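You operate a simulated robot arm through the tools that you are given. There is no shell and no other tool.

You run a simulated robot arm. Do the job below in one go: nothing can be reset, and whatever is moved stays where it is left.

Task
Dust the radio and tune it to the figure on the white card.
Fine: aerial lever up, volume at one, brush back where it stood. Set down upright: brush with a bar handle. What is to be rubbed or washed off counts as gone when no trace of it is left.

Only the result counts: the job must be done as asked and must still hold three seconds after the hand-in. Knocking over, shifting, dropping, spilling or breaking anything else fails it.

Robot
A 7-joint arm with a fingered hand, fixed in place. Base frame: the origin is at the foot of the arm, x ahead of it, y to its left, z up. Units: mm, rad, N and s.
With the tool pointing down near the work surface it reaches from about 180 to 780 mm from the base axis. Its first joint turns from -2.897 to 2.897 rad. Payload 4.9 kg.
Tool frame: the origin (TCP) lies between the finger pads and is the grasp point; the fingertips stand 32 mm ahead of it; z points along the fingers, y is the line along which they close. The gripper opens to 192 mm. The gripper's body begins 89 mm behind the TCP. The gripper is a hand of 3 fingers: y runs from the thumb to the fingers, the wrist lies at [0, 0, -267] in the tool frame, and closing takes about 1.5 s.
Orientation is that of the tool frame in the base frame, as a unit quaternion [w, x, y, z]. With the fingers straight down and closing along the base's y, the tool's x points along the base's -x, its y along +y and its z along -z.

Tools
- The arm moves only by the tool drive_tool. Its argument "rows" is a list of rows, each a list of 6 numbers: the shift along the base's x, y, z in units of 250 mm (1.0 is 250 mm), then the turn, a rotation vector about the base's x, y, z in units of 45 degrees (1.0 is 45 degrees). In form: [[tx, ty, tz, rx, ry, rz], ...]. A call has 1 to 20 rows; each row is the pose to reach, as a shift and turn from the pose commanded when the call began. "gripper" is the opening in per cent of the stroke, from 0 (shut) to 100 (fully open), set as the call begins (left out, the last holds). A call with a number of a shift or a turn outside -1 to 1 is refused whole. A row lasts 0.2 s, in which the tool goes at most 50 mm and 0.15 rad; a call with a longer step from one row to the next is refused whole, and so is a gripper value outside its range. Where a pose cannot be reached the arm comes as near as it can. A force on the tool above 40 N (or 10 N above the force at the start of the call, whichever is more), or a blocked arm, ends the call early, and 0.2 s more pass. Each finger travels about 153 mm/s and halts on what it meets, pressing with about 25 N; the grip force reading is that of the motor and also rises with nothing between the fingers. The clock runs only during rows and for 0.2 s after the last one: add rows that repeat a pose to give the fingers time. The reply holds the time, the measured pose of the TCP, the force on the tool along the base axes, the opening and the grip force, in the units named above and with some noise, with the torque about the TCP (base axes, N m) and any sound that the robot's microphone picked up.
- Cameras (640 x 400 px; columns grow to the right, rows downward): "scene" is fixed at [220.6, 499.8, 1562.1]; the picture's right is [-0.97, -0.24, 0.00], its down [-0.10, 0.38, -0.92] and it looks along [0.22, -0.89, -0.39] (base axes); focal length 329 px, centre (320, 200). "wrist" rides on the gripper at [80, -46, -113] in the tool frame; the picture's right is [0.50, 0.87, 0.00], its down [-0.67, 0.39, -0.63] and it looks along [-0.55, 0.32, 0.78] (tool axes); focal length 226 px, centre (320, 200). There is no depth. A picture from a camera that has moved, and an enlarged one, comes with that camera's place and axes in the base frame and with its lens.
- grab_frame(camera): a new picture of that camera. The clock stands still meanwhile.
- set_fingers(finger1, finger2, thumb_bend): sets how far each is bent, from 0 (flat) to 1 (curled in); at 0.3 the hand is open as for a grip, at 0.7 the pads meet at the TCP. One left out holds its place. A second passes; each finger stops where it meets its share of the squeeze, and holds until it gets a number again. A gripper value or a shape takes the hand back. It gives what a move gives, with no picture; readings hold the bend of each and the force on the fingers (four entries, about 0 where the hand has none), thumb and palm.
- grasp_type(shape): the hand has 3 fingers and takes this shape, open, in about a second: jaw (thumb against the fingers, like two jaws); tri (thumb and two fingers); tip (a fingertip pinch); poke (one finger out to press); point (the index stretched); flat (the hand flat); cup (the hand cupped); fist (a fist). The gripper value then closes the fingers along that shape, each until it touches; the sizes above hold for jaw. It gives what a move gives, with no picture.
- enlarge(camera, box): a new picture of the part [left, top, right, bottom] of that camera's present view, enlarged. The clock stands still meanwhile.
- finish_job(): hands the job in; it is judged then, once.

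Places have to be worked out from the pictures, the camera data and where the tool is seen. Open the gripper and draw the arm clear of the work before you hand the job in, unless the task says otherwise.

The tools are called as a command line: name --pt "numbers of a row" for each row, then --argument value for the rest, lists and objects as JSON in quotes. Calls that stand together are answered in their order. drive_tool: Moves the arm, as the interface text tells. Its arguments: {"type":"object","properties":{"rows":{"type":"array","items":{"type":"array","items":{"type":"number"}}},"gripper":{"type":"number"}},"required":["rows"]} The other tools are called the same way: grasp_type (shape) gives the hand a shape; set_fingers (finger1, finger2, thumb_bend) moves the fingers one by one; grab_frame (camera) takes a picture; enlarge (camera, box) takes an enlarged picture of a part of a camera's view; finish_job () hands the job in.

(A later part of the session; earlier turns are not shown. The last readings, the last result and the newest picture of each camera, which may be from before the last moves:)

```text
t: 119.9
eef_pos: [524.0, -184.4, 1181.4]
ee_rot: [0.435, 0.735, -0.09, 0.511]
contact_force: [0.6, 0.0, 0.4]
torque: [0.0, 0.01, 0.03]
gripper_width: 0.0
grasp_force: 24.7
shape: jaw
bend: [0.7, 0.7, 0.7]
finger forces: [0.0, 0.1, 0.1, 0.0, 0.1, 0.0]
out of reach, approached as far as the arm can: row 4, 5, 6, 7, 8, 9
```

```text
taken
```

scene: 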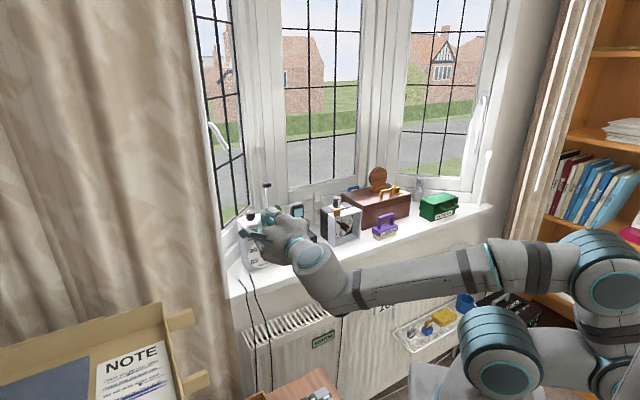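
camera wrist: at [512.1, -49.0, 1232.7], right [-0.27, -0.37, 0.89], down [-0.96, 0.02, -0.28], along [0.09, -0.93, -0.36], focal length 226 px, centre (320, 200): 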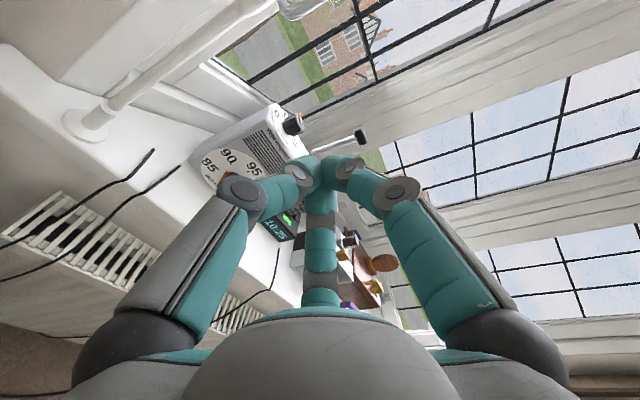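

That roll is beyond the arm's limit, so I undo it and return to the 45° pitched pose that was reachable before.

drive_tool --pt "-0.02 -0.02 -0.01 -0.022 0.139 0.059" --pt "-0.05 -0.05 -0.03 -0.044 0.279 0.118" --pt "-0.08 -0.08 -0.05 -0.067 0.418 0.178" --pt "-0.11 -0.11 -0.07 -0.089 0.558 0.237" --pt "-0.138 -0.134 -0.1 -0.111 0.697 0.296" --pt "-0.138 -0.134 -0.1 -0.111 0.697 0.296"

grab_frame --camera "scene"

```text
t: 121.3
eef_pos: [488.2, -212.3, 1158.2]
ee_rot: [0.413, 0.832, 0.139, 0.343]
contact_force: [-0.5, -0.1, -0.2]
torque: [-0.01, -0.04, -0.02]
gripper_width: 0.2
grasp_force: 25.1
shape: jaw
bend: [0.7, 0.7, 0.7]
finger forces: [0.0, 0.1, 0.0, 0.0, 0.1, 0.0]
```

```text
taken
```

scene: 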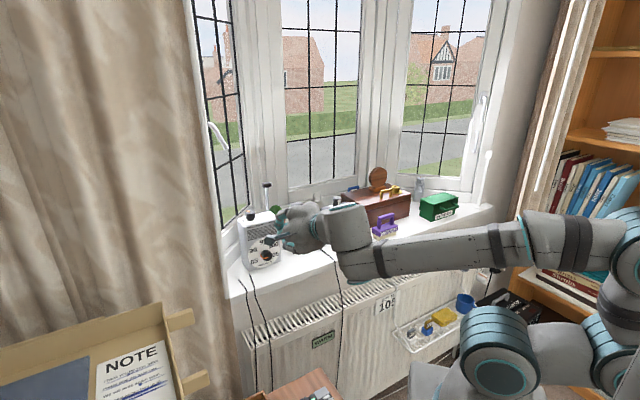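

The arm recovered. I now turn to the pose with 45° downward pitch and −30° roll, in which one fingertip leads, and move in front of the tuning knob.

drive_tool --pt "0 0 -0.03 -0.053 0.104 0.069" --pt "0.02 -0.02 -0.06 -0.106 0.208 0.137" --pt "0.05 -0.05 -0.1 -0.16 0.312 0.206" --pt "0.08 -0.08 -0.13 -0.213 0.416 0.274" --pt "0.1 -0.1 -0.15 -0.266 0.52 0.343" --pt "0.1 -0.1 -0.15 -0.266 0.52 0.343"

drive_tool --pt "0.02 -0.02 -0.07 -0.053 0.104 0.069" --pt "0.04 -0.04 -0.14 -0.106 0.208 0.137" --pt "0.06 -0.06 -0.21 -0.16 0.312 0.206" --pt "0.08 -0.08 -0.28 -0.213 0.416 0.274" --pt "0.11 -0.112 -0.36 -0.266 0.52 0.343" --pt "0.11 -0.112 -0.36 -0.266 0.52 0.343"

grab_frame --camera "wrist"

enlarge --camera "scene" --box '[225, 180, 345, 290]'

```text
t: 122.7
eef_pos: [513.4, -237.4, 1119.2]
ee_rot: [0.411, 0.811, 0.363, 0.205]
contact_force: [-0.4, 1.0, -0.1]
torque: [-0.02, -0.01, 0.01]
gripper_width: 0.1
grasp_force: 25.0
shape: jaw
bend: [0.7, 0.7, 0.7]
finger forces: [0.1, 0.0, 0.0, 0.0, 0.1, 0.1]
```

```text
t: 124.1
eef_pos: [539.7, -264.5, 1029.3]
ee_rot: [0.38, 0.733, 0.563, 0.051]
contact_force: [0.3, 0.5, 0.4]
torque: [-0.02, -0.01, 0.04]
gripper_width: 0.0
grasp_force: 25.2
shape: jaw
bend: [0.7, 0.7, 0.7]
finger forces: [0.1, 0.0, 0.1, 0.0, 0.0, 0.1]
```

```text
taken
camera wrist: at [476.9, -138.0, 1052.8], right [0.86, 0.36, 0.36], down [-0.26, -0.3, 0.92], along [0.44, -0.88, -0.16], focal length 226 px, centre (320, 200)
```

wrist: 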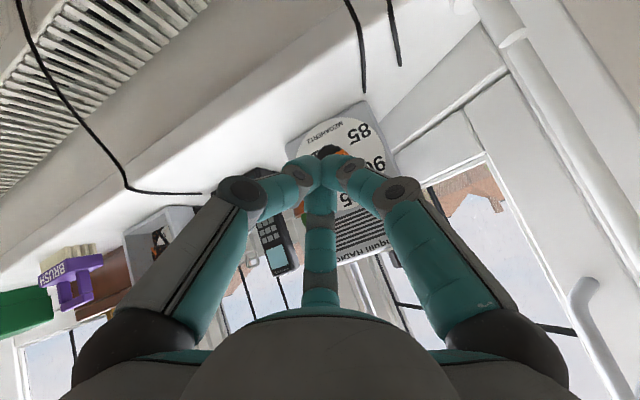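

```text
3.64 times, centred on (285, 235) of scene
camera zoom: at [220.6, 499.8, 1562.1], right [-0.97, -0.24, 0.0], down [-0.1, 0.38, -0.92], along [0.22, -0.89, -0.39], focal length 1198 px, centre (447, 73)
```

zoom: 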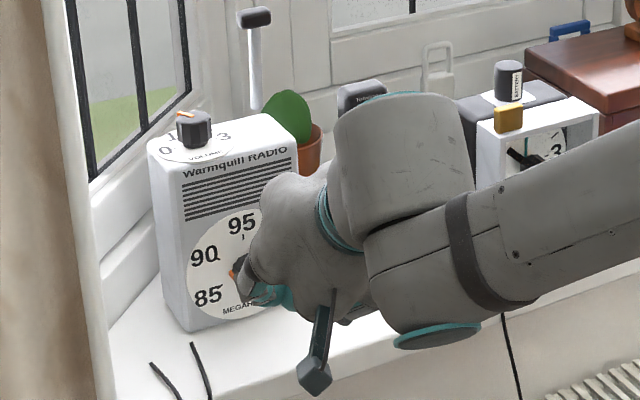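

Rather than friction-circling, I decide on three-finger grips of the knob with 20° tilt and the hand rolled the other way (camera underneath, in front of the sill), turning 54° per grip. I turn to that start orientation at a safe distance.

drive_tool --pt "-0.02 0.02 0.02 -0.114 0.049 0.049" --pt "-0.04 0.04 0.04 -0.228 0.099 0.098" --pt "-0.06 0.06 0.06 -0.341 0.148 0.147" --pt "-0.06 0.06 0.06 -0.455 0.198 0.196" --pt "-0.06 0.06 0.06 -0.569 0.247 0.245" --pt "-0.06 0.06 0.06 -0.569 0.247 0.245" --gripper 24

drive_tool --pt "0 0 0 -0.114 0.049 0.049" --pt "0 0 0 -0.228 0.099 0.098" --pt "0 0 0 -0.341 0.148 0.147" --pt "0 0 0 -0.455 0.198 0.196" --pt "0 0 0 -0.569 0.247 0.245" --pt "0 0 0 -0.569 0.247 0.245"

grab_frame --camera "wrist"

grab_frame --camera "scene"

```text
t: 125.5
eef_pos: [525.5, -249.0, 1045.2]
ee_rot: [0.469, 0.575, 0.661, -0.109]
contact_force: [-0.2, 0.0, -0.1]
torque: [-0.03, -0.01, 0.02]
gripper_width: 45.5
grasp_force: 0.2
shape: jaw
bend: [0.78, 0.78, 0.7]
finger forces: [0.0, 0.0, 0.0, 0.0, 0.0, 0.0]
```

```text
t: 126.9
eef_pos: [525.3, -248.9, 1044.4]
ee_rot: [0.527, 0.379, 0.714, -0.262]
contact_force: [-0.6, -0.8, 0.4]
torque: [-0.02, -0.04, 0.01]
gripper_width: 45.7
grasp_force: 0.1
shape: jaw
bend: [0.78, 0.78, 0.7]
finger forces: [0.0, 0.1, 0.0, 0.1, 0.0, 0.0]
```

```text
taken
camera wrist: at [414.2, -168.5, 1002.8], right [0.63, 0.63, -0.45], down [0.07, 0.53, 0.84], along [0.77, -0.56, 0.29], focal length 226 px, centre (320, 200)
```

wrist: 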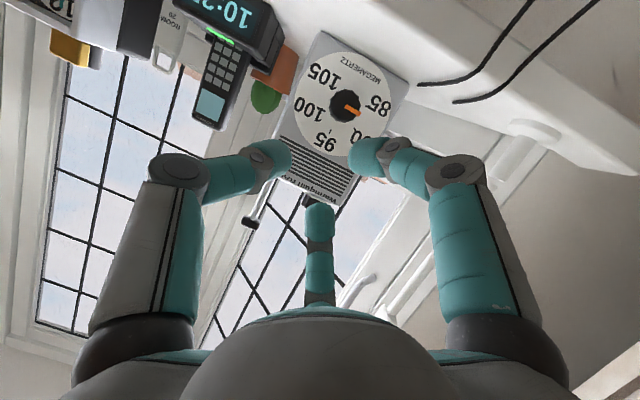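

```text
taken
```

scene: 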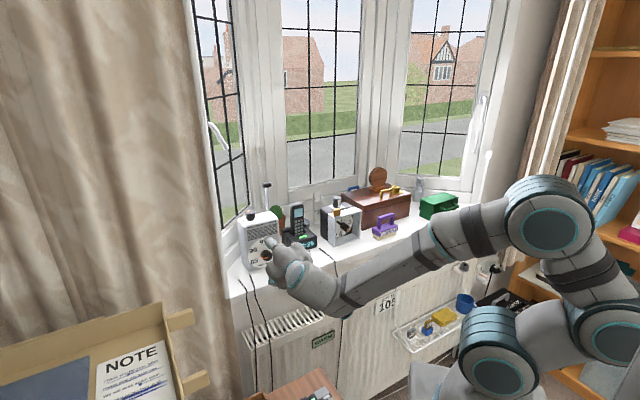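

The orientation is reached exactly and the wrist camera now sees the dial directly. I zoom in to measure the knob and pointer.

enlarge --camera "wrist" --box '[280, 30, 410, 160]'

```text
3.08 times, centred on (345, 95) of wrist
camera zoom: at [414.2, -168.5, 1002.8], right [0.63, 0.63, -0.45], down [0.07, 0.53, 0.84], along [0.77, -0.56, 0.29], focal length 696 px, centre (243, 523)
```

zoom: 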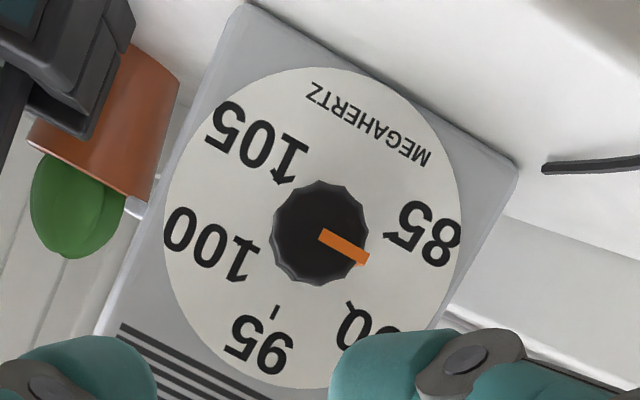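

The knob centre measures (v 190.2, z 978), radius about 16, with the pointer near −93° (86–87 MHz) and 105 at +120°. I move to a pre-grasp point 45 mm short along the tool axis.

drive_tool --pt "0.04 -0.03 -0.045 0 0 0" --pt "0.08 -0.06 -0.09 0 0 0" --pt "0.12 -0.09 -0.135 0 0 0" --pt "0.15 -0.11 -0.175 0 0 0" --pt "0.15 -0.11 -0.175 0 0 0"

grab_frame --camera "wrist"

enlarge --camera "scene" --box '[220, 190, 340, 300]'

```text
t: 128.1
eef_pos: [562.8, -276.6, 1000.9]
ee_rot: [0.528, 0.379, 0.714, -0.262]
contact_force: [0.9, -0.3, 0.1]
torque: [0.0, -0.02, 0.0]
gripper_width: 45.8
grasp_force: 0.1
shape: jaw
bend: [0.78, 0.78, 0.7]
finger forces: [0.0, 0.1, 0.0, 0.1, 0.0, 0.1]
```

```text
taken
camera wrist: at [450.9, -195.7, 959.4], right [0.63, 0.63, -0.45], down [0.07, 0.53, 0.84], along [0.77, -0.56, 0.29], focal length 226 px, centre (320, 200)
```

wrist: 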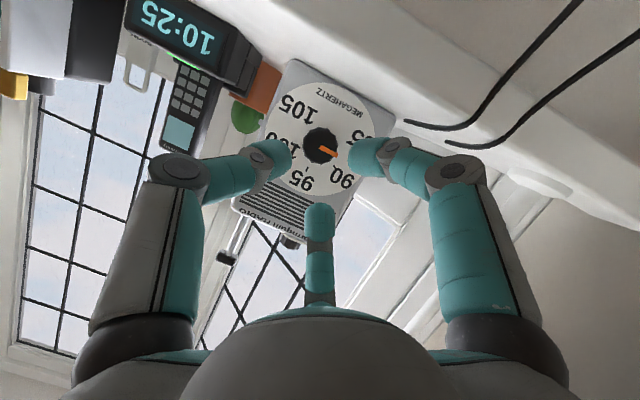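

```text
3.64 times, centred on (280, 245) of scene
camera zoom: at [220.6, 499.8, 1562.1], right [-0.97, -0.24, 0.0], down [-0.1, 0.38, -0.92], along [0.22, -0.89, -0.39], focal length 1198 px, centre (466, 36)
```

zoom: 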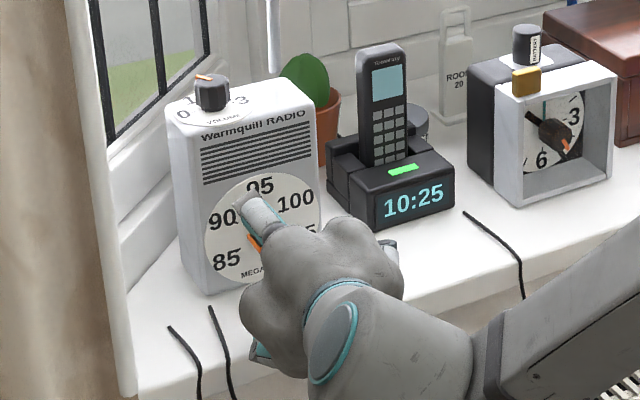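

The knob lies exactly on the tool axis. I advance 45 mm along the axis around it.

drive_tool --pt "0.0254 -0.0354 -0.014 0 0 0" --pt "0.0508 -0.0709 -0.028 0 0 0" --pt "0.0762 -0.1063 -0.042 0 0 0" --pt "0.1016 -0.1417 -0.0557 0 0 0" --pt "0.1016 -0.1417 -0.0557 0 0 0"

grab_frame --camera "wrist"

enlarge --camera "scene" --box '[230, 220, 310, 290]'

```text
t: 129.3
eef_pos: [589.2, -313.1, 990.5]
ee_rot: [0.527, 0.379, 0.714, -0.262]
contact_force: [-0.5, -0.1, -0.5]
torque: [-0.02, 0.01, 0.01]
gripper_width: 45.7
grasp_force: 0.0
shape: jaw
bend: [0.78, 0.78, 0.7]
finger forces: [0.0, 0.1, 0.0, 0.0, 0.1, 0.1]
```

```text
taken
camera wrist: at [477.5, -231.6, 946.7], right [0.63, 0.63, -0.45], down [0.07, 0.53, 0.84], along [0.77, -0.56, 0.29], focal length 226 px, centre (320, 200)
```

wrist: 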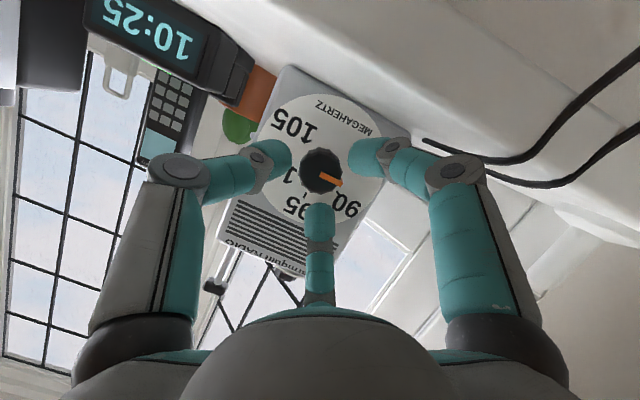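

```text
5.71 times, centred on (270, 255) of scene
camera zoom: at [220.6, 499.8, 1562.1], right [-0.97, -0.24, 0.0], down [-0.1, 0.38, -0.92], along [0.22, -0.89, -0.39], focal length 1882 px, centre (606, -114)
```

zoom: 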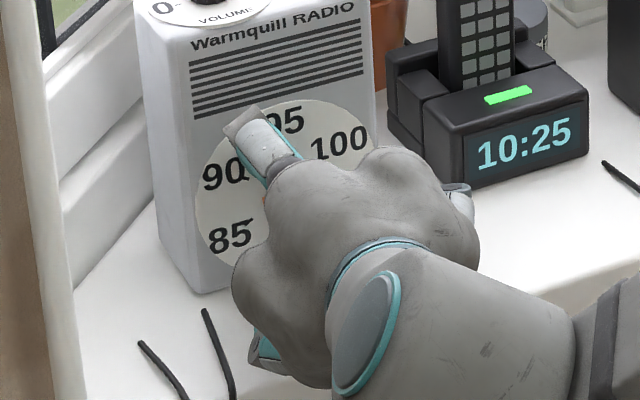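

All fingers surround the knob without touching. I close on it first and check the grip.

drive_tool --pt "0 0 0 0 0 0" --pt "0 0 0 0 0 0" --pt "0 0 0 0 0 0" --pt "0 0 0 0 0 0" --pt "0 0 0 0 0 0" --gripper 0

enlarge --camera "wrist" --box '[240, 110, 400, 230]'

```text
t: 130.5
eef_pos: [589.7, -312.7, 988.7]
ee_rot: [0.528, 0.379, 0.714, -0.262]
contact_force: [-1.4, 1.7, -0.5]
torque: [0.05, 0.05, -0.02]
gripper_width: 26.0
grasp_force: 25.7
shape: jaw
bend: [0.76, 0.74, 0.7]
finger forces: [20.0, 19.4, 0.0, 0.0, 20.0, 0.0]
```

```text
3.33 times, centred on (320, 170) of wrist
camera zoom: at [477.3, -231.4, 946.5], right [0.63, 0.63, -0.45], down [0.07, 0.53, 0.84], along [0.77, -0.56, 0.29], focal length 754 px, centre (320, 300)
```

zoom: 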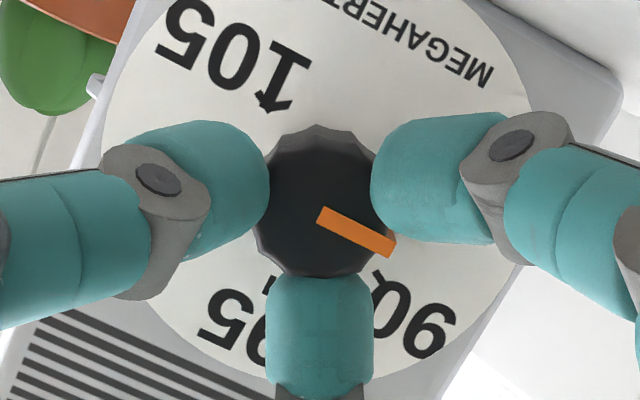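

A perfectly balanced grip (20 N each). I turn the knob 54° clockwise about its axis.

drive_tool --pt "-0.0046 -0.0046 0.0025 0.1212 -0.1212 0" --pt "-0.0093 -0.0093 0.0041 0.2424 -0.2424 0" --pt "-0.0141 -0.0141 0.0048 0.3636 -0.3636 0" --pt "-0.019 -0.019 0.0045 0.4849 -0.4849 0" --pt "-0.0238 -0.0238 0.0034 0.6061 -0.6061 0" --pt "-0.0285 -0.0285 0.0013 0.7273 -0.7273 0" --pt "-0.0328 -0.0328 -0.0016 0.8485 -0.8485 0" --pt "-0.0328 -0.0328 -0.0016 0.8485 -0.8485 0"

enlarge --camera "wrist" --box '[240, 110, 400, 230]'

grab_frame --camera "scene"

```text
t: 132.1
eef_pos: [588.2, -309.7, 992.1]
ee_rot: [0.577, 0.598, 0.548, 0.095]
contact_force: [-30.9, -18.3, 2.0]
torque: [-0.13, 0.58, -1.06]
gripper_width: 23.8
grasp_force: 24.8
shape: jaw
bend: [0.8, 0.74, 0.7]
finger forces: [0.0, 21.2, 0.1, 0.1, 35.8, 0.1]
out of reach, approached as far as the arm can: row 6, 7, 8
stopped in row 8: the force on the tool passed its limit at 49 N (the readings are from after the stop); the commanded pose is now the measured one
```

```text
3.33 times, centred on (320, 170) of wrist
camera zoom: at [509.5, -195.8, 949.6], right [0.66, 0.61, 0.43], down [-0.52, -0.04, 0.86], along [0.54, -0.79, 0.29], focal length 754 px, centre (320, 300)
```

zoom: 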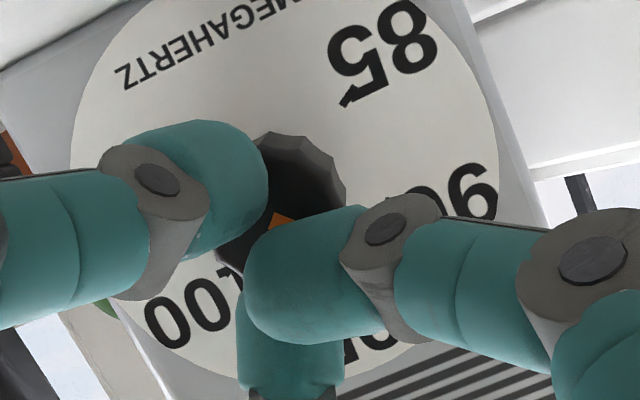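

```text
taken
```

scene: 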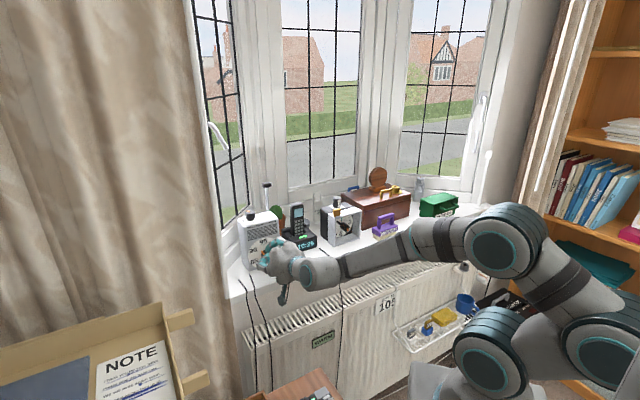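

The arm's limit was reached at about 40° of the turn and finger 1 slipped off. I open and retreat along the tool axis, then check where the pointer is.

drive_tool --pt "0 0 0 0 0 0" --pt "0 0 0 0 0 0" --pt "0 0 0 0 0 0" --pt "-0.037 0.029 0.016 0 0 0" --pt "-0.075 0.058 0.032 0 0 0" --pt "-0.112 0.088 0.047 0 0 0" --pt "-0.149 0.117 0.063 0 0 0" --pt "-0.149 0.117 0.063 0 0 0" --gripper 26

grab_frame --camera "wrist"

enlarge --camera "scene" --box '[230, 195, 320, 285]'

```text
t: 133.9
eef_pos: [553.1, -276.9, 1008.0]
ee_rot: [0.577, 0.595, 0.551, 0.096]
contact_force: [-0.3, 0.4, 1.2]
torque: [-0.01, -0.03, 0.01]
gripper_width: 49.8
grasp_force: 0.1
shape: jaw
bend: [0.78, 0.78, 0.7]
finger forces: [0.0, 0.0, 0.0, 0.0, 0.1, 0.0]
```

```text
taken
camera wrist: at [474.8, -163.0, 965.7], right [0.66, 0.62, 0.43], down [-0.51, -0.04, 0.86], along [0.55, -0.79, 0.29], focal length 226 px, centre (320, 200)
```

wrist: 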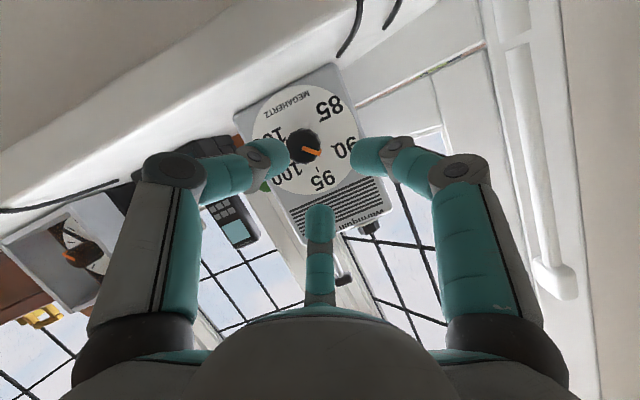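

```text
4.44 times, centred on (275, 240) of scene
camera zoom: at [220.6, 499.8, 1562.1], right [-0.97, -0.24, 0.0], down [-0.1, 0.38, -0.92], along [0.22, -0.89, -0.39], focal length 1464 px, centre (520, 22)
```

zoom: 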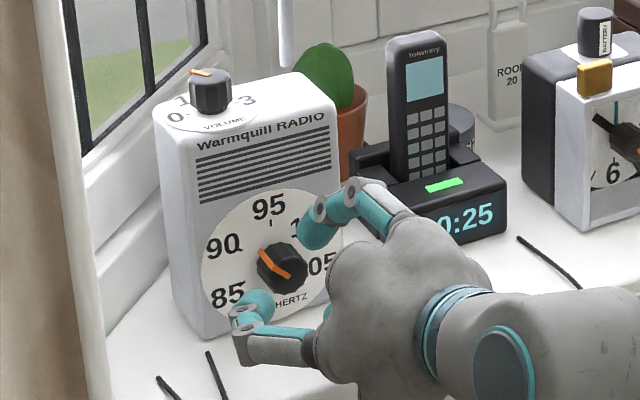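

The pointer has moved to about 90. I zoom in to measure it.

enlarge --camera "wrist" --box '[240, 70, 400, 220]'

```text
2.67 times, centred on (320, 145) of wrist
camera zoom: at [474.8, -163.0, 965.7], right [0.66, 0.62, 0.43], down [-0.51, -0.04, 0.86], along [0.55, -0.79, 0.29], focal length 603 px, centre (320, 347)
```

zoom: 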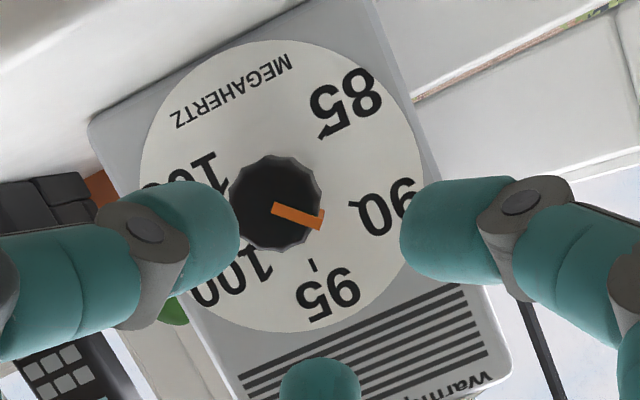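

The pointer is about 5° past 90, so 38° were gained; the usable range per grip is about 38°. I return to the start orientation at the pre-grasp point.

drive_tool --pt "-0.02 0.01 0.01 -0.116 0.118 0.006" --pt "-0.02 0.01 0.01 -0.232 0.236 0.012" --pt "-0.02 0.01 0.01 -0.348 0.354 0.018" --pt "-0.01 0.01 0 -0.465 0.473 0.023" --pt "0 0 0 -0.581 0.591 0.029" --pt "0.02 0 -0.01 -0.697 0.709 0.035" --pt "0.042 -0.004 -0.023 -0.813 0.827 0.041" --pt "0.042 -0.004 -0.023 -0.813 0.827 0.041"

grab_frame --camera "wrist"

```text
t: 135.7
eef_pos: [565.1, -277.8, 1004.5]
ee_rot: [0.527, 0.379, 0.714, -0.262]
contact_force: [-0.4, 0.8, 0.0]
torque: [-0.03, 0.0, 0.0]
gripper_width: 50.0
grasp_force: 0.1
shape: jaw
bend: [0.78, 0.78, 0.7]
finger forces: [0.0, 0.0, 0.1, 0.1, 0.1, 0.0]
```

```text
taken
camera wrist: at [452.6, -196.6, 961.0], right [0.63, 0.63, -0.45], down [0.07, 0.54, 0.84], along [0.77, -0.56, 0.29], focal length 226 px, centre (320, 200)
```

wrist: 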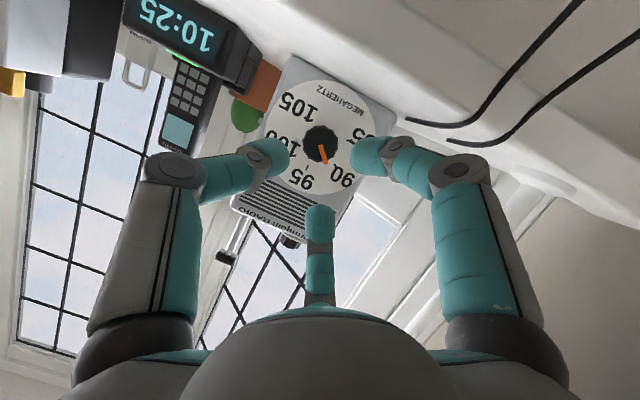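

Start orientation restored with the knob on the axis. I advance to the grasp position.

drive_tool --pt "0.025 -0.035 -0.014 0 0 0" --pt "0.05 -0.07 -0.028 0 0 0" --pt "0.075 -0.105 -0.043 0 0 0" --pt "0.1 -0.14 -0.057 0 0 0" --pt "0.1 -0.14 -0.057 0 0 0"

drive_tool --pt "0 0 0 0 0 0" --pt "0 0 0 0 0 0" --pt "0 0 0 0 0 0" --pt "0 0 0 0 0 0" --pt "0 0 0 0 0 0" --pt "-0.0046 -0.0046 0.0025 0.1212 -0.1212 0" --pt "-0.0093 -0.0093 0.0041 0.2424 -0.2424 0" --pt "-0.0141 -0.0141 0.0048 0.3636 -0.3636 0" --pt "-0.019 -0.019 0.0045 0.4849 -0.4849 0" --pt "-0.0238 -0.0238 0.0034 0.6061 -0.6061 0" --pt "-0.0238 -0.0238 0.0034 0.6061 -0.6061 0" --gripper 0

enlarge --camera "wrist" --box '[240, 110, 400, 230]'

```text
t: 136.9
eef_pos: [589.1, -313.6, 989.0]
ee_rot: [0.527, 0.379, 0.714, -0.262]
contact_force: [-0.2, 0.0, -0.4]
torque: [0.01, 0.03, -0.03]
gripper_width: 49.6
grasp_force: 0.2
shape: jaw
bend: [0.78, 0.78, 0.7]
finger forces: [0.0, 0.1, 0.0, 0.1, 0.1, 0.0]
```

```text
t: 139.3
eef_pos: [583.0, -319.6, 989.1]
ee_rot: [0.576, 0.542, 0.612, 0.009]
contact_force: [-12.1, 9.5, 1.2]
torque: [0.13, 0.12, 0.03]
gripper_width: 25.1
grasp_force: 25.2
shape: jaw
bend: [0.77, 0.74, 0.7]
finger forces: [22.5, 21.5, 0.0, 0.0, 26.8, 0.1]
```

```text
3.33 times, centred on (320, 170) of wrist
camera zoom: at [492.7, -216.1, 942.2], right [0.69, 0.69, 0.2], down [-0.37, 0.1, 0.93], along [0.62, -0.71, 0.32], focal length 754 px, centre (320, 300)
```

zoom: 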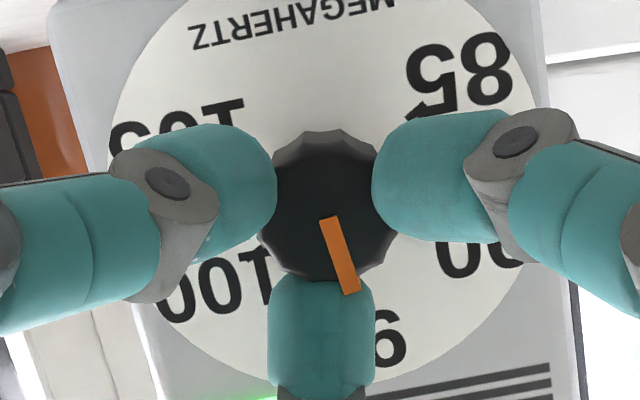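

The knob turns cleanly; the pointer is nearing 95. In one call I open, back off, rotate back 38.6° and re-advance; then I grip and turn again.

drive_tool --pt "0 0 0 0 0 0" --pt "0 0 0 0 0 0" --pt "-0.0427 0.0371 0.02 0 0 0" --pt "-0.0857 0.0738 0.04 0 0 0" --pt "-0.1284 0.1109 0.0604 0 0 0" --pt "-0.1179 0.1213 0.0588 -0.1212 0.1212 0" --pt "-0.1075 0.1318 0.0568 -0.2424 0.2424 0" --pt "-0.097 0.1423 0.0552 -0.3636 0.3636 0" --pt "-0.0866 0.1527 0.0532 -0.4849 0.4849 0" --pt "-0.0761 0.1632 0.0516 -0.6061 0.6061 0" --pt "-0.0427 0.1168 0.0332 -0.6061 0.6061 0" --pt "-0.0096 0.0701 0.0148 -0.6061 0.6061 0" --pt "0.0238 0.0238 -0.0034 -0.6061 0.6061 0" --pt "0.0238 0.0238 -0.0034 -0.6061 0.6061 0" --gripper 26

grab_frame --camera "wrist"

```text
t: 142.3
eef_pos: [587.8, -314.1, 988.6]
ee_rot: [0.528, 0.378, 0.714, -0.261]
contact_force: [0.2, 1.6, -0.5]
torque: [-0.01, 0.01, -0.01]
gripper_width: 49.9
grasp_force: 0.1
shape: jaw
bend: [0.78, 0.78, 0.7]
finger forces: [0.0, 0.1, 0.0, 0.0, 0.1, 0.1]
```

```text
taken
camera wrist: at [475.5, -233.5, 946.6], right [0.63, 0.63, -0.45], down [0.07, 0.53, 0.84], along [0.77, -0.56, 0.29], focal length 226 px, centre (320, 200)
```

wrist: 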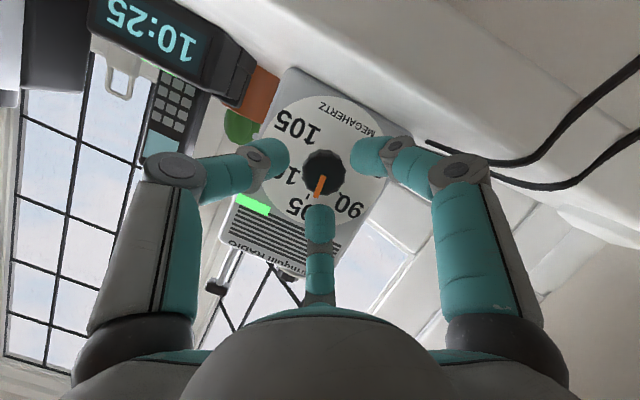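

A green light has appeared near the grille; I check it in the scene view.

enlarge --camera "scene" --box '[225, 180, 325, 290]'

enlarge --camera "wrist" --box '[200, 90, 400, 290]'

```text
3.64 times, centred on (275, 235) of scene
camera zoom: at [220.6, 499.8, 1562.1], right [-0.97, -0.24, 0.0], down [-0.1, 0.38, -0.92], along [0.22, -0.89, -0.39], focal length 1198 px, centre (484, 73)
```

zoom: 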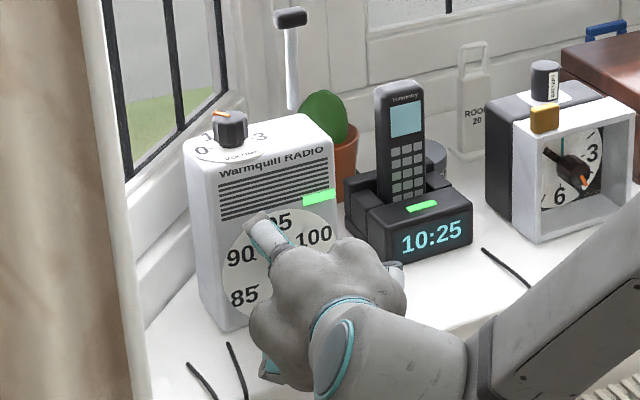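

```text
2.00 times, centred on (300, 190) of wrist
camera zoom: at [475.5, -233.5, 946.6], right [0.63, 0.63, -0.45], down [0.07, 0.53, 0.84], along [0.77, -0.56, 0.29], focal length 452 px, centre (360, 220)
```

zoom: 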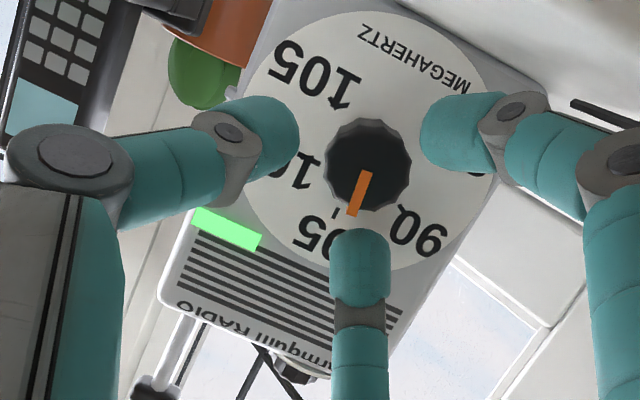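

A green lamp on the radio's front has lit — perhaps a reception light. I go on: grip and turn another 38.6°.

drive_tool --pt "0 0 0 0 0 0" --pt "0 0 0 0 0 0" --pt "0 0 0 0 0 0" --pt "0 0 0 0 0 0" --pt "0 0 0 0 0 0" --pt "-0.0046 -0.0046 0.0025 0.1212 -0.1212 0" --pt "-0.0093 -0.0093 0.0041 0.2424 -0.2424 0" --pt "-0.0141 -0.0141 0.0048 0.3636 -0.3636 0" --pt "-0.019 -0.019 0.0045 0.4849 -0.4849 0" --pt "-0.0238 -0.0238 0.0034 0.6061 -0.6061 0" --pt "-0.0238 -0.0238 0.0034 0.6061 -0.6061 0" --gripper 0

enlarge --camera "wrist" --box '[220, 90, 420, 290]'

```text
t: 144.7
eef_pos: [581.5, -319.4, 988.5]
ee_rot: [0.576, 0.542, 0.612, 0.009]
contact_force: [-11.0, 7.0, -2.4]
torque: [0.2, 0.28, 0.04]
gripper_width: 24.6
grasp_force: 25.3
shape: jaw
bend: [0.77, 0.75, 0.7]
finger forces: [21.6, 17.6, 0.0, 0.0, 26.4, 0.0]
```

```text
2.00 times, centred on (320, 190) of wrist
camera zoom: at [491.9, -216.4, 942.1], right [0.69, 0.69, 0.2], down [-0.37, 0.1, 0.93], along [0.62, -0.71, 0.32], focal length 452 px, centre (320, 220)
```

zoom: 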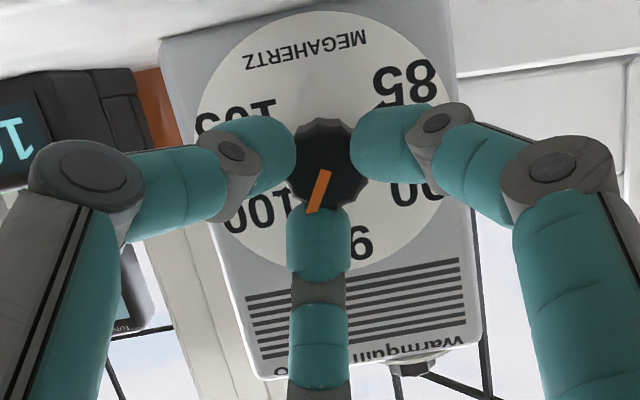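

The turn worked and the lamp went out again, so it marks a particular frequency. I repeat the back-off and regrip cycle.

drive_tool --pt "0 0 0 0 0 0" --pt "0 0 0 0 0 0" --pt "-0.0427 0.0371 0.02 0 0 0" --pt "-0.0857 0.0738 0.04 0 0 0" --pt "-0.1284 0.1109 0.0604 0 0 0" --pt "-0.1179 0.1213 0.0588 -0.1212 0.1212 0" --pt "-0.1075 0.1318 0.0568 -0.2424 0.2424 0" --pt "-0.097 0.1423 0.0552 -0.3636 0.3636 0" --pt "-0.0866 0.1527 0.0532 -0.4849 0.4849 0" --pt "-0.0761 0.1632 0.0516 -0.6061 0.6061 0" --pt "-0.0427 0.1168 0.0332 -0.6061 0.6061 0" --pt "-0.0096 0.0701 0.0148 -0.6061 0.6061 0" --pt "0.0238 0.0238 -0.0034 -0.6061 0.6061 0" --pt "0.0238 0.0238 -0.0034 -0.6061 0.6061 0" --gripper 26

grab_frame --camera "wrist"

drive_tool --pt "0 0 0 0 0 0" --pt "0 0 0 0 0 0" --pt "0 0 0 0 0 0" --pt "0 0 0 0 0 0" --pt "0 0 0 0 0 0" --pt "-0.0046 -0.0046 0.0025 0.1212 -0.1212 0" --pt "-0.0093 -0.0093 0.0041 0.2424 -0.2424 0" --pt "-0.0141 -0.0141 0.0048 0.3636 -0.3636 0" --pt "-0.019 -0.019 0.0045 0.4849 -0.4849 0" --pt "-0.0238 -0.0238 0.0034 0.6061 -0.6061 0" --pt "-0.0238 -0.0238 0.0034 0.6061 -0.6061 0" --gripper 0

enlarge --camera "wrist" --box '[220, 90, 420, 290]'

```text
t: 147.7
eef_pos: [587.6, -314.6, 988.7]
ee_rot: [0.528, 0.379, 0.714, -0.262]
contact_force: [0.1, -0.8, 0.7]
torque: [-0.02, -0.01, -0.03]
gripper_width: 49.6
grasp_force: 0.0
shape: jaw
bend: [0.78, 0.78, 0.7]
finger forces: [0.1, 0.0, 0.1, 0.0, 0.1, 0.0]
```

```text
taken
camera wrist: at [475.6, -233.6, 944.8], right [0.63, 0.63, -0.45], down [0.07, 0.53, 0.84], along [0.77, -0.56, 0.29], focal length 226 px, centre (320, 200)
```

wrist: 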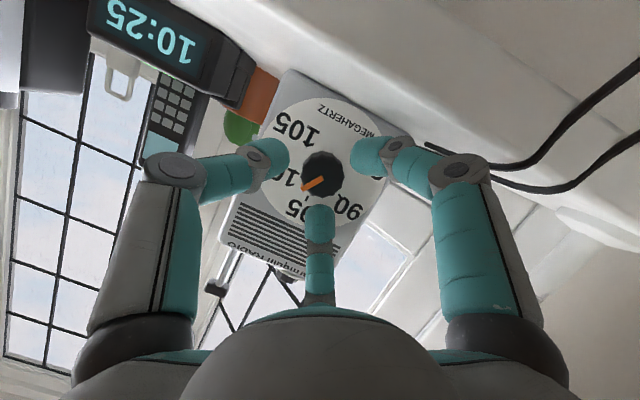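

```text
t: 150.1
eef_pos: [582.7, -319.1, 988.5]
ee_rot: [0.576, 0.542, 0.612, 0.007]
contact_force: [0.3, 7.7, -8.0]
torque: [0.28, 0.27, 0.19]
gripper_width: 25.3
grasp_force: 25.0
shape: jaw
bend: [0.76, 0.75, 0.7]
finger forces: [22.6, 15.9, 0.0, 0.0, 20.7, 0.0]
```

```text
2.00 times, centred on (320, 190) of wrist
camera zoom: at [492.2, -216.3, 941.6], right [0.69, 0.69, 0.2], down [-0.37, 0.1, 0.93], along [0.62, -0.71, 0.32], focal length 452 px, centre (320, 220)
```

zoom: 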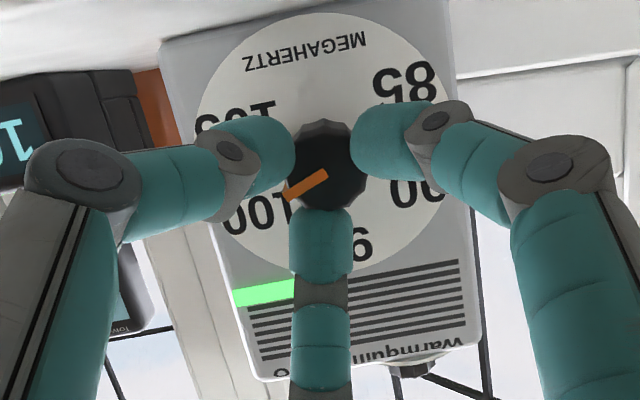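

The pointer measures α≈75° (about 101), so 45° remain. I do another full cycle of 38.6°.

drive_tool --pt "0 0 0 0 0 0" --pt "0 0 0 0 0 0" --pt "-0.0427 0.0371 0.02 0 0 0" --pt "-0.0857 0.0738 0.04 0 0 0" --pt "-0.1284 0.1109 0.0604 0 0 0" --pt "-0.1179 0.1213 0.0588 -0.1212 0.1212 0" --pt "-0.1075 0.1318 0.0568 -0.2424 0.2424 0" --pt "-0.097 0.1423 0.0552 -0.3636 0.3636 0" --pt "-0.0866 0.1527 0.0532 -0.4849 0.4849 0" --pt "-0.0761 0.1632 0.0516 -0.6061 0.6061 0" --pt "-0.0427 0.1168 0.0332 -0.6061 0.6061 0" --pt "-0.0096 0.0701 0.0148 -0.6061 0.6061 0" --pt "0.0238 0.0238 -0.0034 -0.6061 0.6061 0" --pt "0.0238 0.0238 -0.0034 -0.6061 0.6061 0" --gripper 26

enlarge --camera "wrist" --box '[240, 90, 400, 230]'

```text
t: 153.1
eef_pos: [588.8, -312.0, 987.7]
ee_rot: [0.528, 0.378, 0.714, -0.261]
contact_force: [-0.5, -0.1, -0.4]
torque: [0.0, -0.05, 0.01]
gripper_width: 49.8
grasp_force: 0.1
shape: jaw
bend: [0.78, 0.78, 0.7]
finger forces: [0.0, 0.1, 0.0, 0.0, 0.0, 0.0]
```

```text
2.86 times, centred on (320, 160) of wrist
camera zoom: at [476.5, -231.9, 946.3], right [0.63, 0.63, -0.45], down [0.07, 0.53, 0.84], along [0.77, -0.56, 0.29], focal length 646 px, centre (320, 314)
```

zoom: 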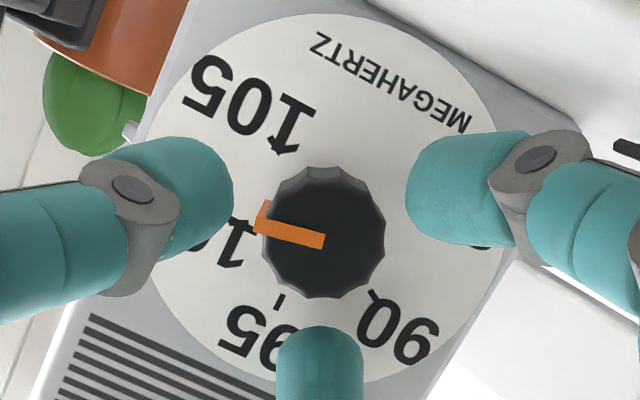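

The pointer is now at about 77° (101.4); 105's tick is at 120°. I grip and turn 38.6° more.

drive_tool --pt "0 0 0 0 0 0" --pt "0 0 0 0 0 0" --pt "0 0 0 0 0 0" --pt "0 0 0 0 0 0" --pt "0 0 0 0 0 0" --pt "-0.0046 -0.0046 0.0025 0.1212 -0.1212 0" --pt "-0.0093 -0.0093 0.0041 0.2424 -0.2424 0" --pt "-0.0141 -0.0141 0.0048 0.3636 -0.3636 0" --pt "-0.019 -0.019 0.0045 0.4849 -0.4849 0" --pt "-0.0238 -0.0238 0.0034 0.6061 -0.6061 0" --pt "-0.0238 -0.0238 0.0034 0.6061 -0.6061 0" --gripper 0

enlarge --camera "wrist" --box '[240, 90, 400, 230]'

```text
t: 155.5
eef_pos: [582.5, -318.6, 989.6]
ee_rot: [0.577, 0.542, 0.611, 0.009]
contact_force: [-15.8, 20.4, 6.9]
torque: [0.17, 0.11, 0.23]
gripper_width: 26.2
grasp_force: 25.4
shape: jaw
bend: [0.76, 0.75, 0.69]
finger forces: [31.6, 23.7, 0.0, 0.1, 25.8, 0.0]
```

```text
2.86 times, centred on (320, 160) of wrist
camera zoom: at [492.8, -216.3, 942.3], right [0.69, 0.69, 0.2], down [-0.37, 0.1, 0.93], along [0.62, -0.71, 0.32], focal length 646 px, centre (320, 314)
```

zoom: 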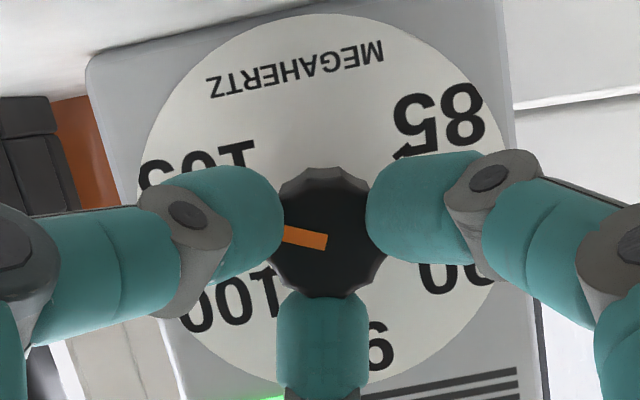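

The pointer measures about 115° and the lamp is on again; some 5° remain. I regrip 20° back to have room for a fine turn, and measure again first.

drive_tool --pt "0 0 0 0 0 0" --pt "0 0 0 0 0 0" --pt "-0.0427 0.0371 0.02 0 0 0" --pt "-0.0857 0.0738 0.04 0 0 0" --pt "-0.1284 0.1109 0.0604 0 0 0" --pt "-0.1191 0.1202 0.0608 -0.1048 0.1048 0" --pt "-0.11 0.1293 0.0616 -0.2095 0.2095 0" --pt "-0.1007 0.1386 0.062 -0.3143 0.3143 0" --pt "-0.1007 0.1386 0.062 -0.3143 0.3143 0" --gripper 26

grab_frame --camera "wrist"

enlarge --camera "wrist" --box '[260, 80, 390, 210]'

```text
t: 157.5
eef_pos: [557.2, -284.5, 1005.0]
ee_rot: [0.559, 0.463, 0.675, -0.134]
contact_force: [-0.2, -0.4, 0.6]
torque: [0.03, 0.01, -0.02]
gripper_width: 49.9
grasp_force: 0.1
shape: jaw
bend: [0.78, 0.78, 0.7]
finger forces: [0.0, 0.0, 0.1, 0.0, 0.0, 0.0]
```

```text
taken
camera wrist: at [455.8, -193.5, 958.0], right [0.7, 0.7, -0.15], down [-0.13, 0.33, 0.93], along [0.7, -0.63, 0.32], focal length 226 px, centre (320, 200)
```

wrist: 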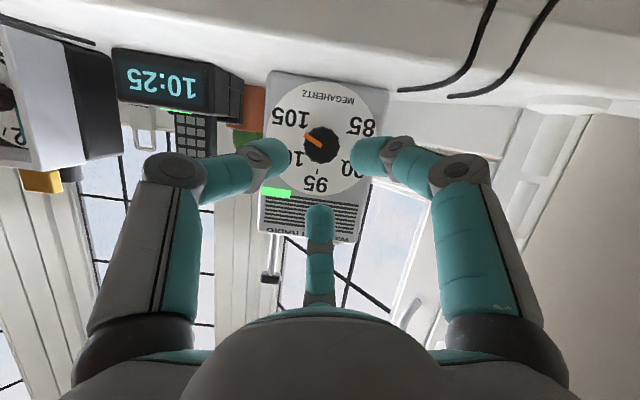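

```text
3.08 times, centred on (325, 145) of wrist
camera zoom: at [455.8, -193.5, 958.0], right [0.7, 0.7, -0.15], down [-0.13, 0.33, 0.93], along [0.7, -0.63, 0.32], focal length 696 px, centre (305, 369)
```

zoom: 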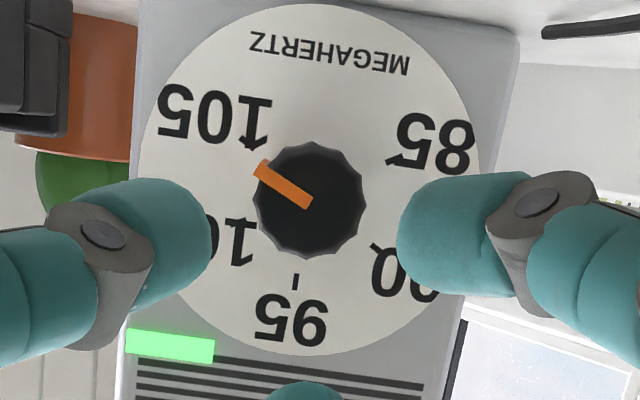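

The pointer reads 115.7° against the ticks at ±120°, i.e. 104.6. I advance, grip and turn 4.5° more.

drive_tool --pt "0.0294 -0.0305 -0.0152 0 0 0" --pt "0.0588 -0.0609 -0.0305 0 0 0" --pt "0.0881 -0.0914 -0.0457 0 0 0" --pt "0.1175 -0.1218 -0.0609 0 0 0" --pt "0.1175 -0.1218 -0.0609 0 0 0"

drive_tool --pt "0 0 0 0 0 0" --pt "0 0 0 0 0 0" --pt "0 0 0 0 0 0" --pt "0 0 0 0 0 0" --pt "0 0 0 0 0 0" --gripper 0

enlarge --camera "wrist" --box '[255, 110, 385, 230]'

```text
t: 158.7
eef_pos: [587.6, -314.6, 991.3]
ee_rot: [0.559, 0.464, 0.674, -0.134]
contact_force: [1.1, -0.1, -0.3]
torque: [-0.04, -0.01, -0.01]
gripper_width: 49.7
grasp_force: 0.0
shape: jaw
bend: [0.78, 0.78, 0.7]
finger forces: [0.1, 0.0, 0.0, 0.1, 0.0, 0.0]
```

```text
t: 159.9
eef_pos: [587.1, -314.9, 989.8]
ee_rot: [0.56, 0.463, 0.674, -0.133]
contact_force: [-1.2, 0.7, -0.1]
torque: [0.07, 0.07, -0.08]
gripper_width: 26.6
grasp_force: 25.2
shape: jaw
bend: [0.75, 0.75, 0.7]
finger forces: [20.1, 18.9, 0.0, 0.0, 21.4, 0.1]
```

```text
3.33 times, centred on (320, 170) of wrist
camera zoom: at [486.1, -223.2, 942.6], right [0.7, 0.7, -0.15], down [-0.13, 0.33, 0.93], along [0.7, -0.63, 0.32], focal length 754 px, centre (320, 300)
```

zoom: 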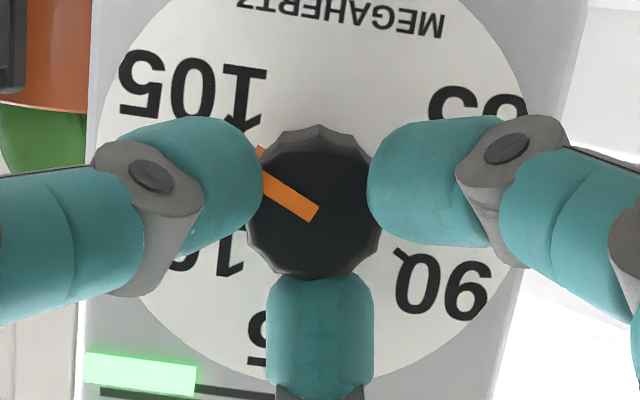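

Well centred and balanced. I turn the last 4.5°.

drive_tool --pt "-0.0014 -0.0014 0.0002 0.0354 -0.0354 0" --pt "-0.0028 -0.0028 0.0005 0.0707 -0.0707 0" --pt "-0.0028 -0.0028 0.0005 0.0707 -0.0707 0" --pt "-0.0028 -0.0028 0.0005 0.0707 -0.0707 0"

drive_tool --pt "0 0 0 0 0 0" --pt "0 0 0 0 0 0" --pt "0 0 0 0 0 0" --pt "-0.0294 0.0305 0.0152 0 0 0" --pt "-0.0588 0.0609 0.0305 0 0 0" --pt "-0.0881 0.0914 0.0457 0 0 0" --pt "-0.1175 0.1218 0.0609 0 0 0" --pt "-0.1175 0.1218 0.0609 0 0 0" --gripper 26

enlarge --camera "wrist" --box '[260, 80, 390, 210]'

grab_frame --camera "scene"

```text
t: 160.9
eef_pos: [586.5, -314.9, 989.5]
ee_rot: [0.565, 0.483, 0.661, -0.103]
contact_force: [-3.1, 6.3, 2.1]
torque: [0.06, 0.08, -0.01]
gripper_width: 26.7
grasp_force: 24.9
shape: jaw
bend: [0.75, 0.75, 0.7]
finger forces: [22.8, 21.3, 0.1, 0.1, 21.6, 0.0]
```

```text
t: 162.7
eef_pos: [557.6, -284.5, 1003.7]
ee_rot: [0.565, 0.483, 0.662, -0.101]
contact_force: [0.0, 0.7, 0.5]
torque: [-0.01, -0.01, -0.02]
gripper_width: 49.7
grasp_force: 0.1
shape: jaw
bend: [0.78, 0.78, 0.7]
finger forces: [0.0, 0.0, 0.1, 0.0, 0.1, 0.0]
```

```text
3.08 times, centred on (325, 145) of wrist
camera zoom: at [459.0, -191.0, 956.8], right [0.7, 0.71, -0.07], down [-0.19, 0.28, 0.94], along [0.68, -0.65, 0.33], focal length 696 px, centre (305, 369)
```

zoom: 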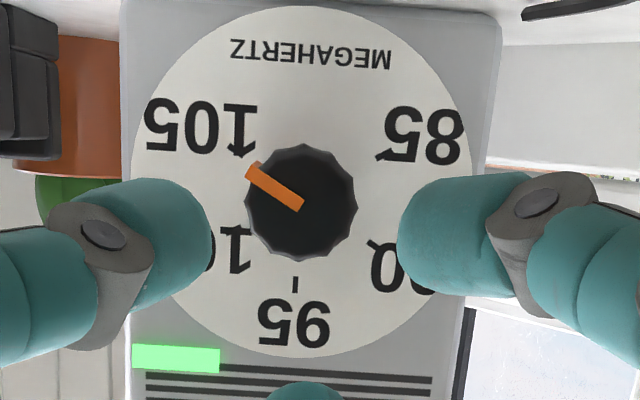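

```text
taken
```

scene: 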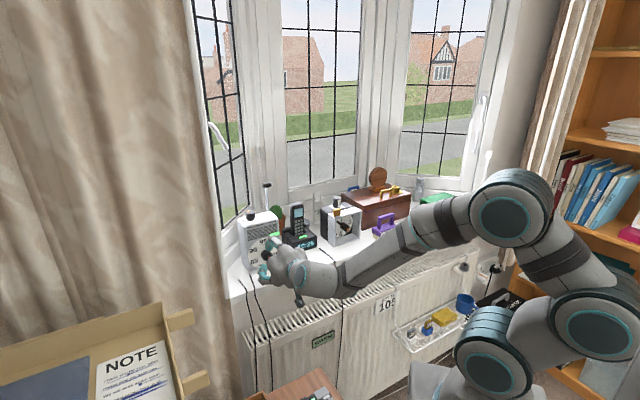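

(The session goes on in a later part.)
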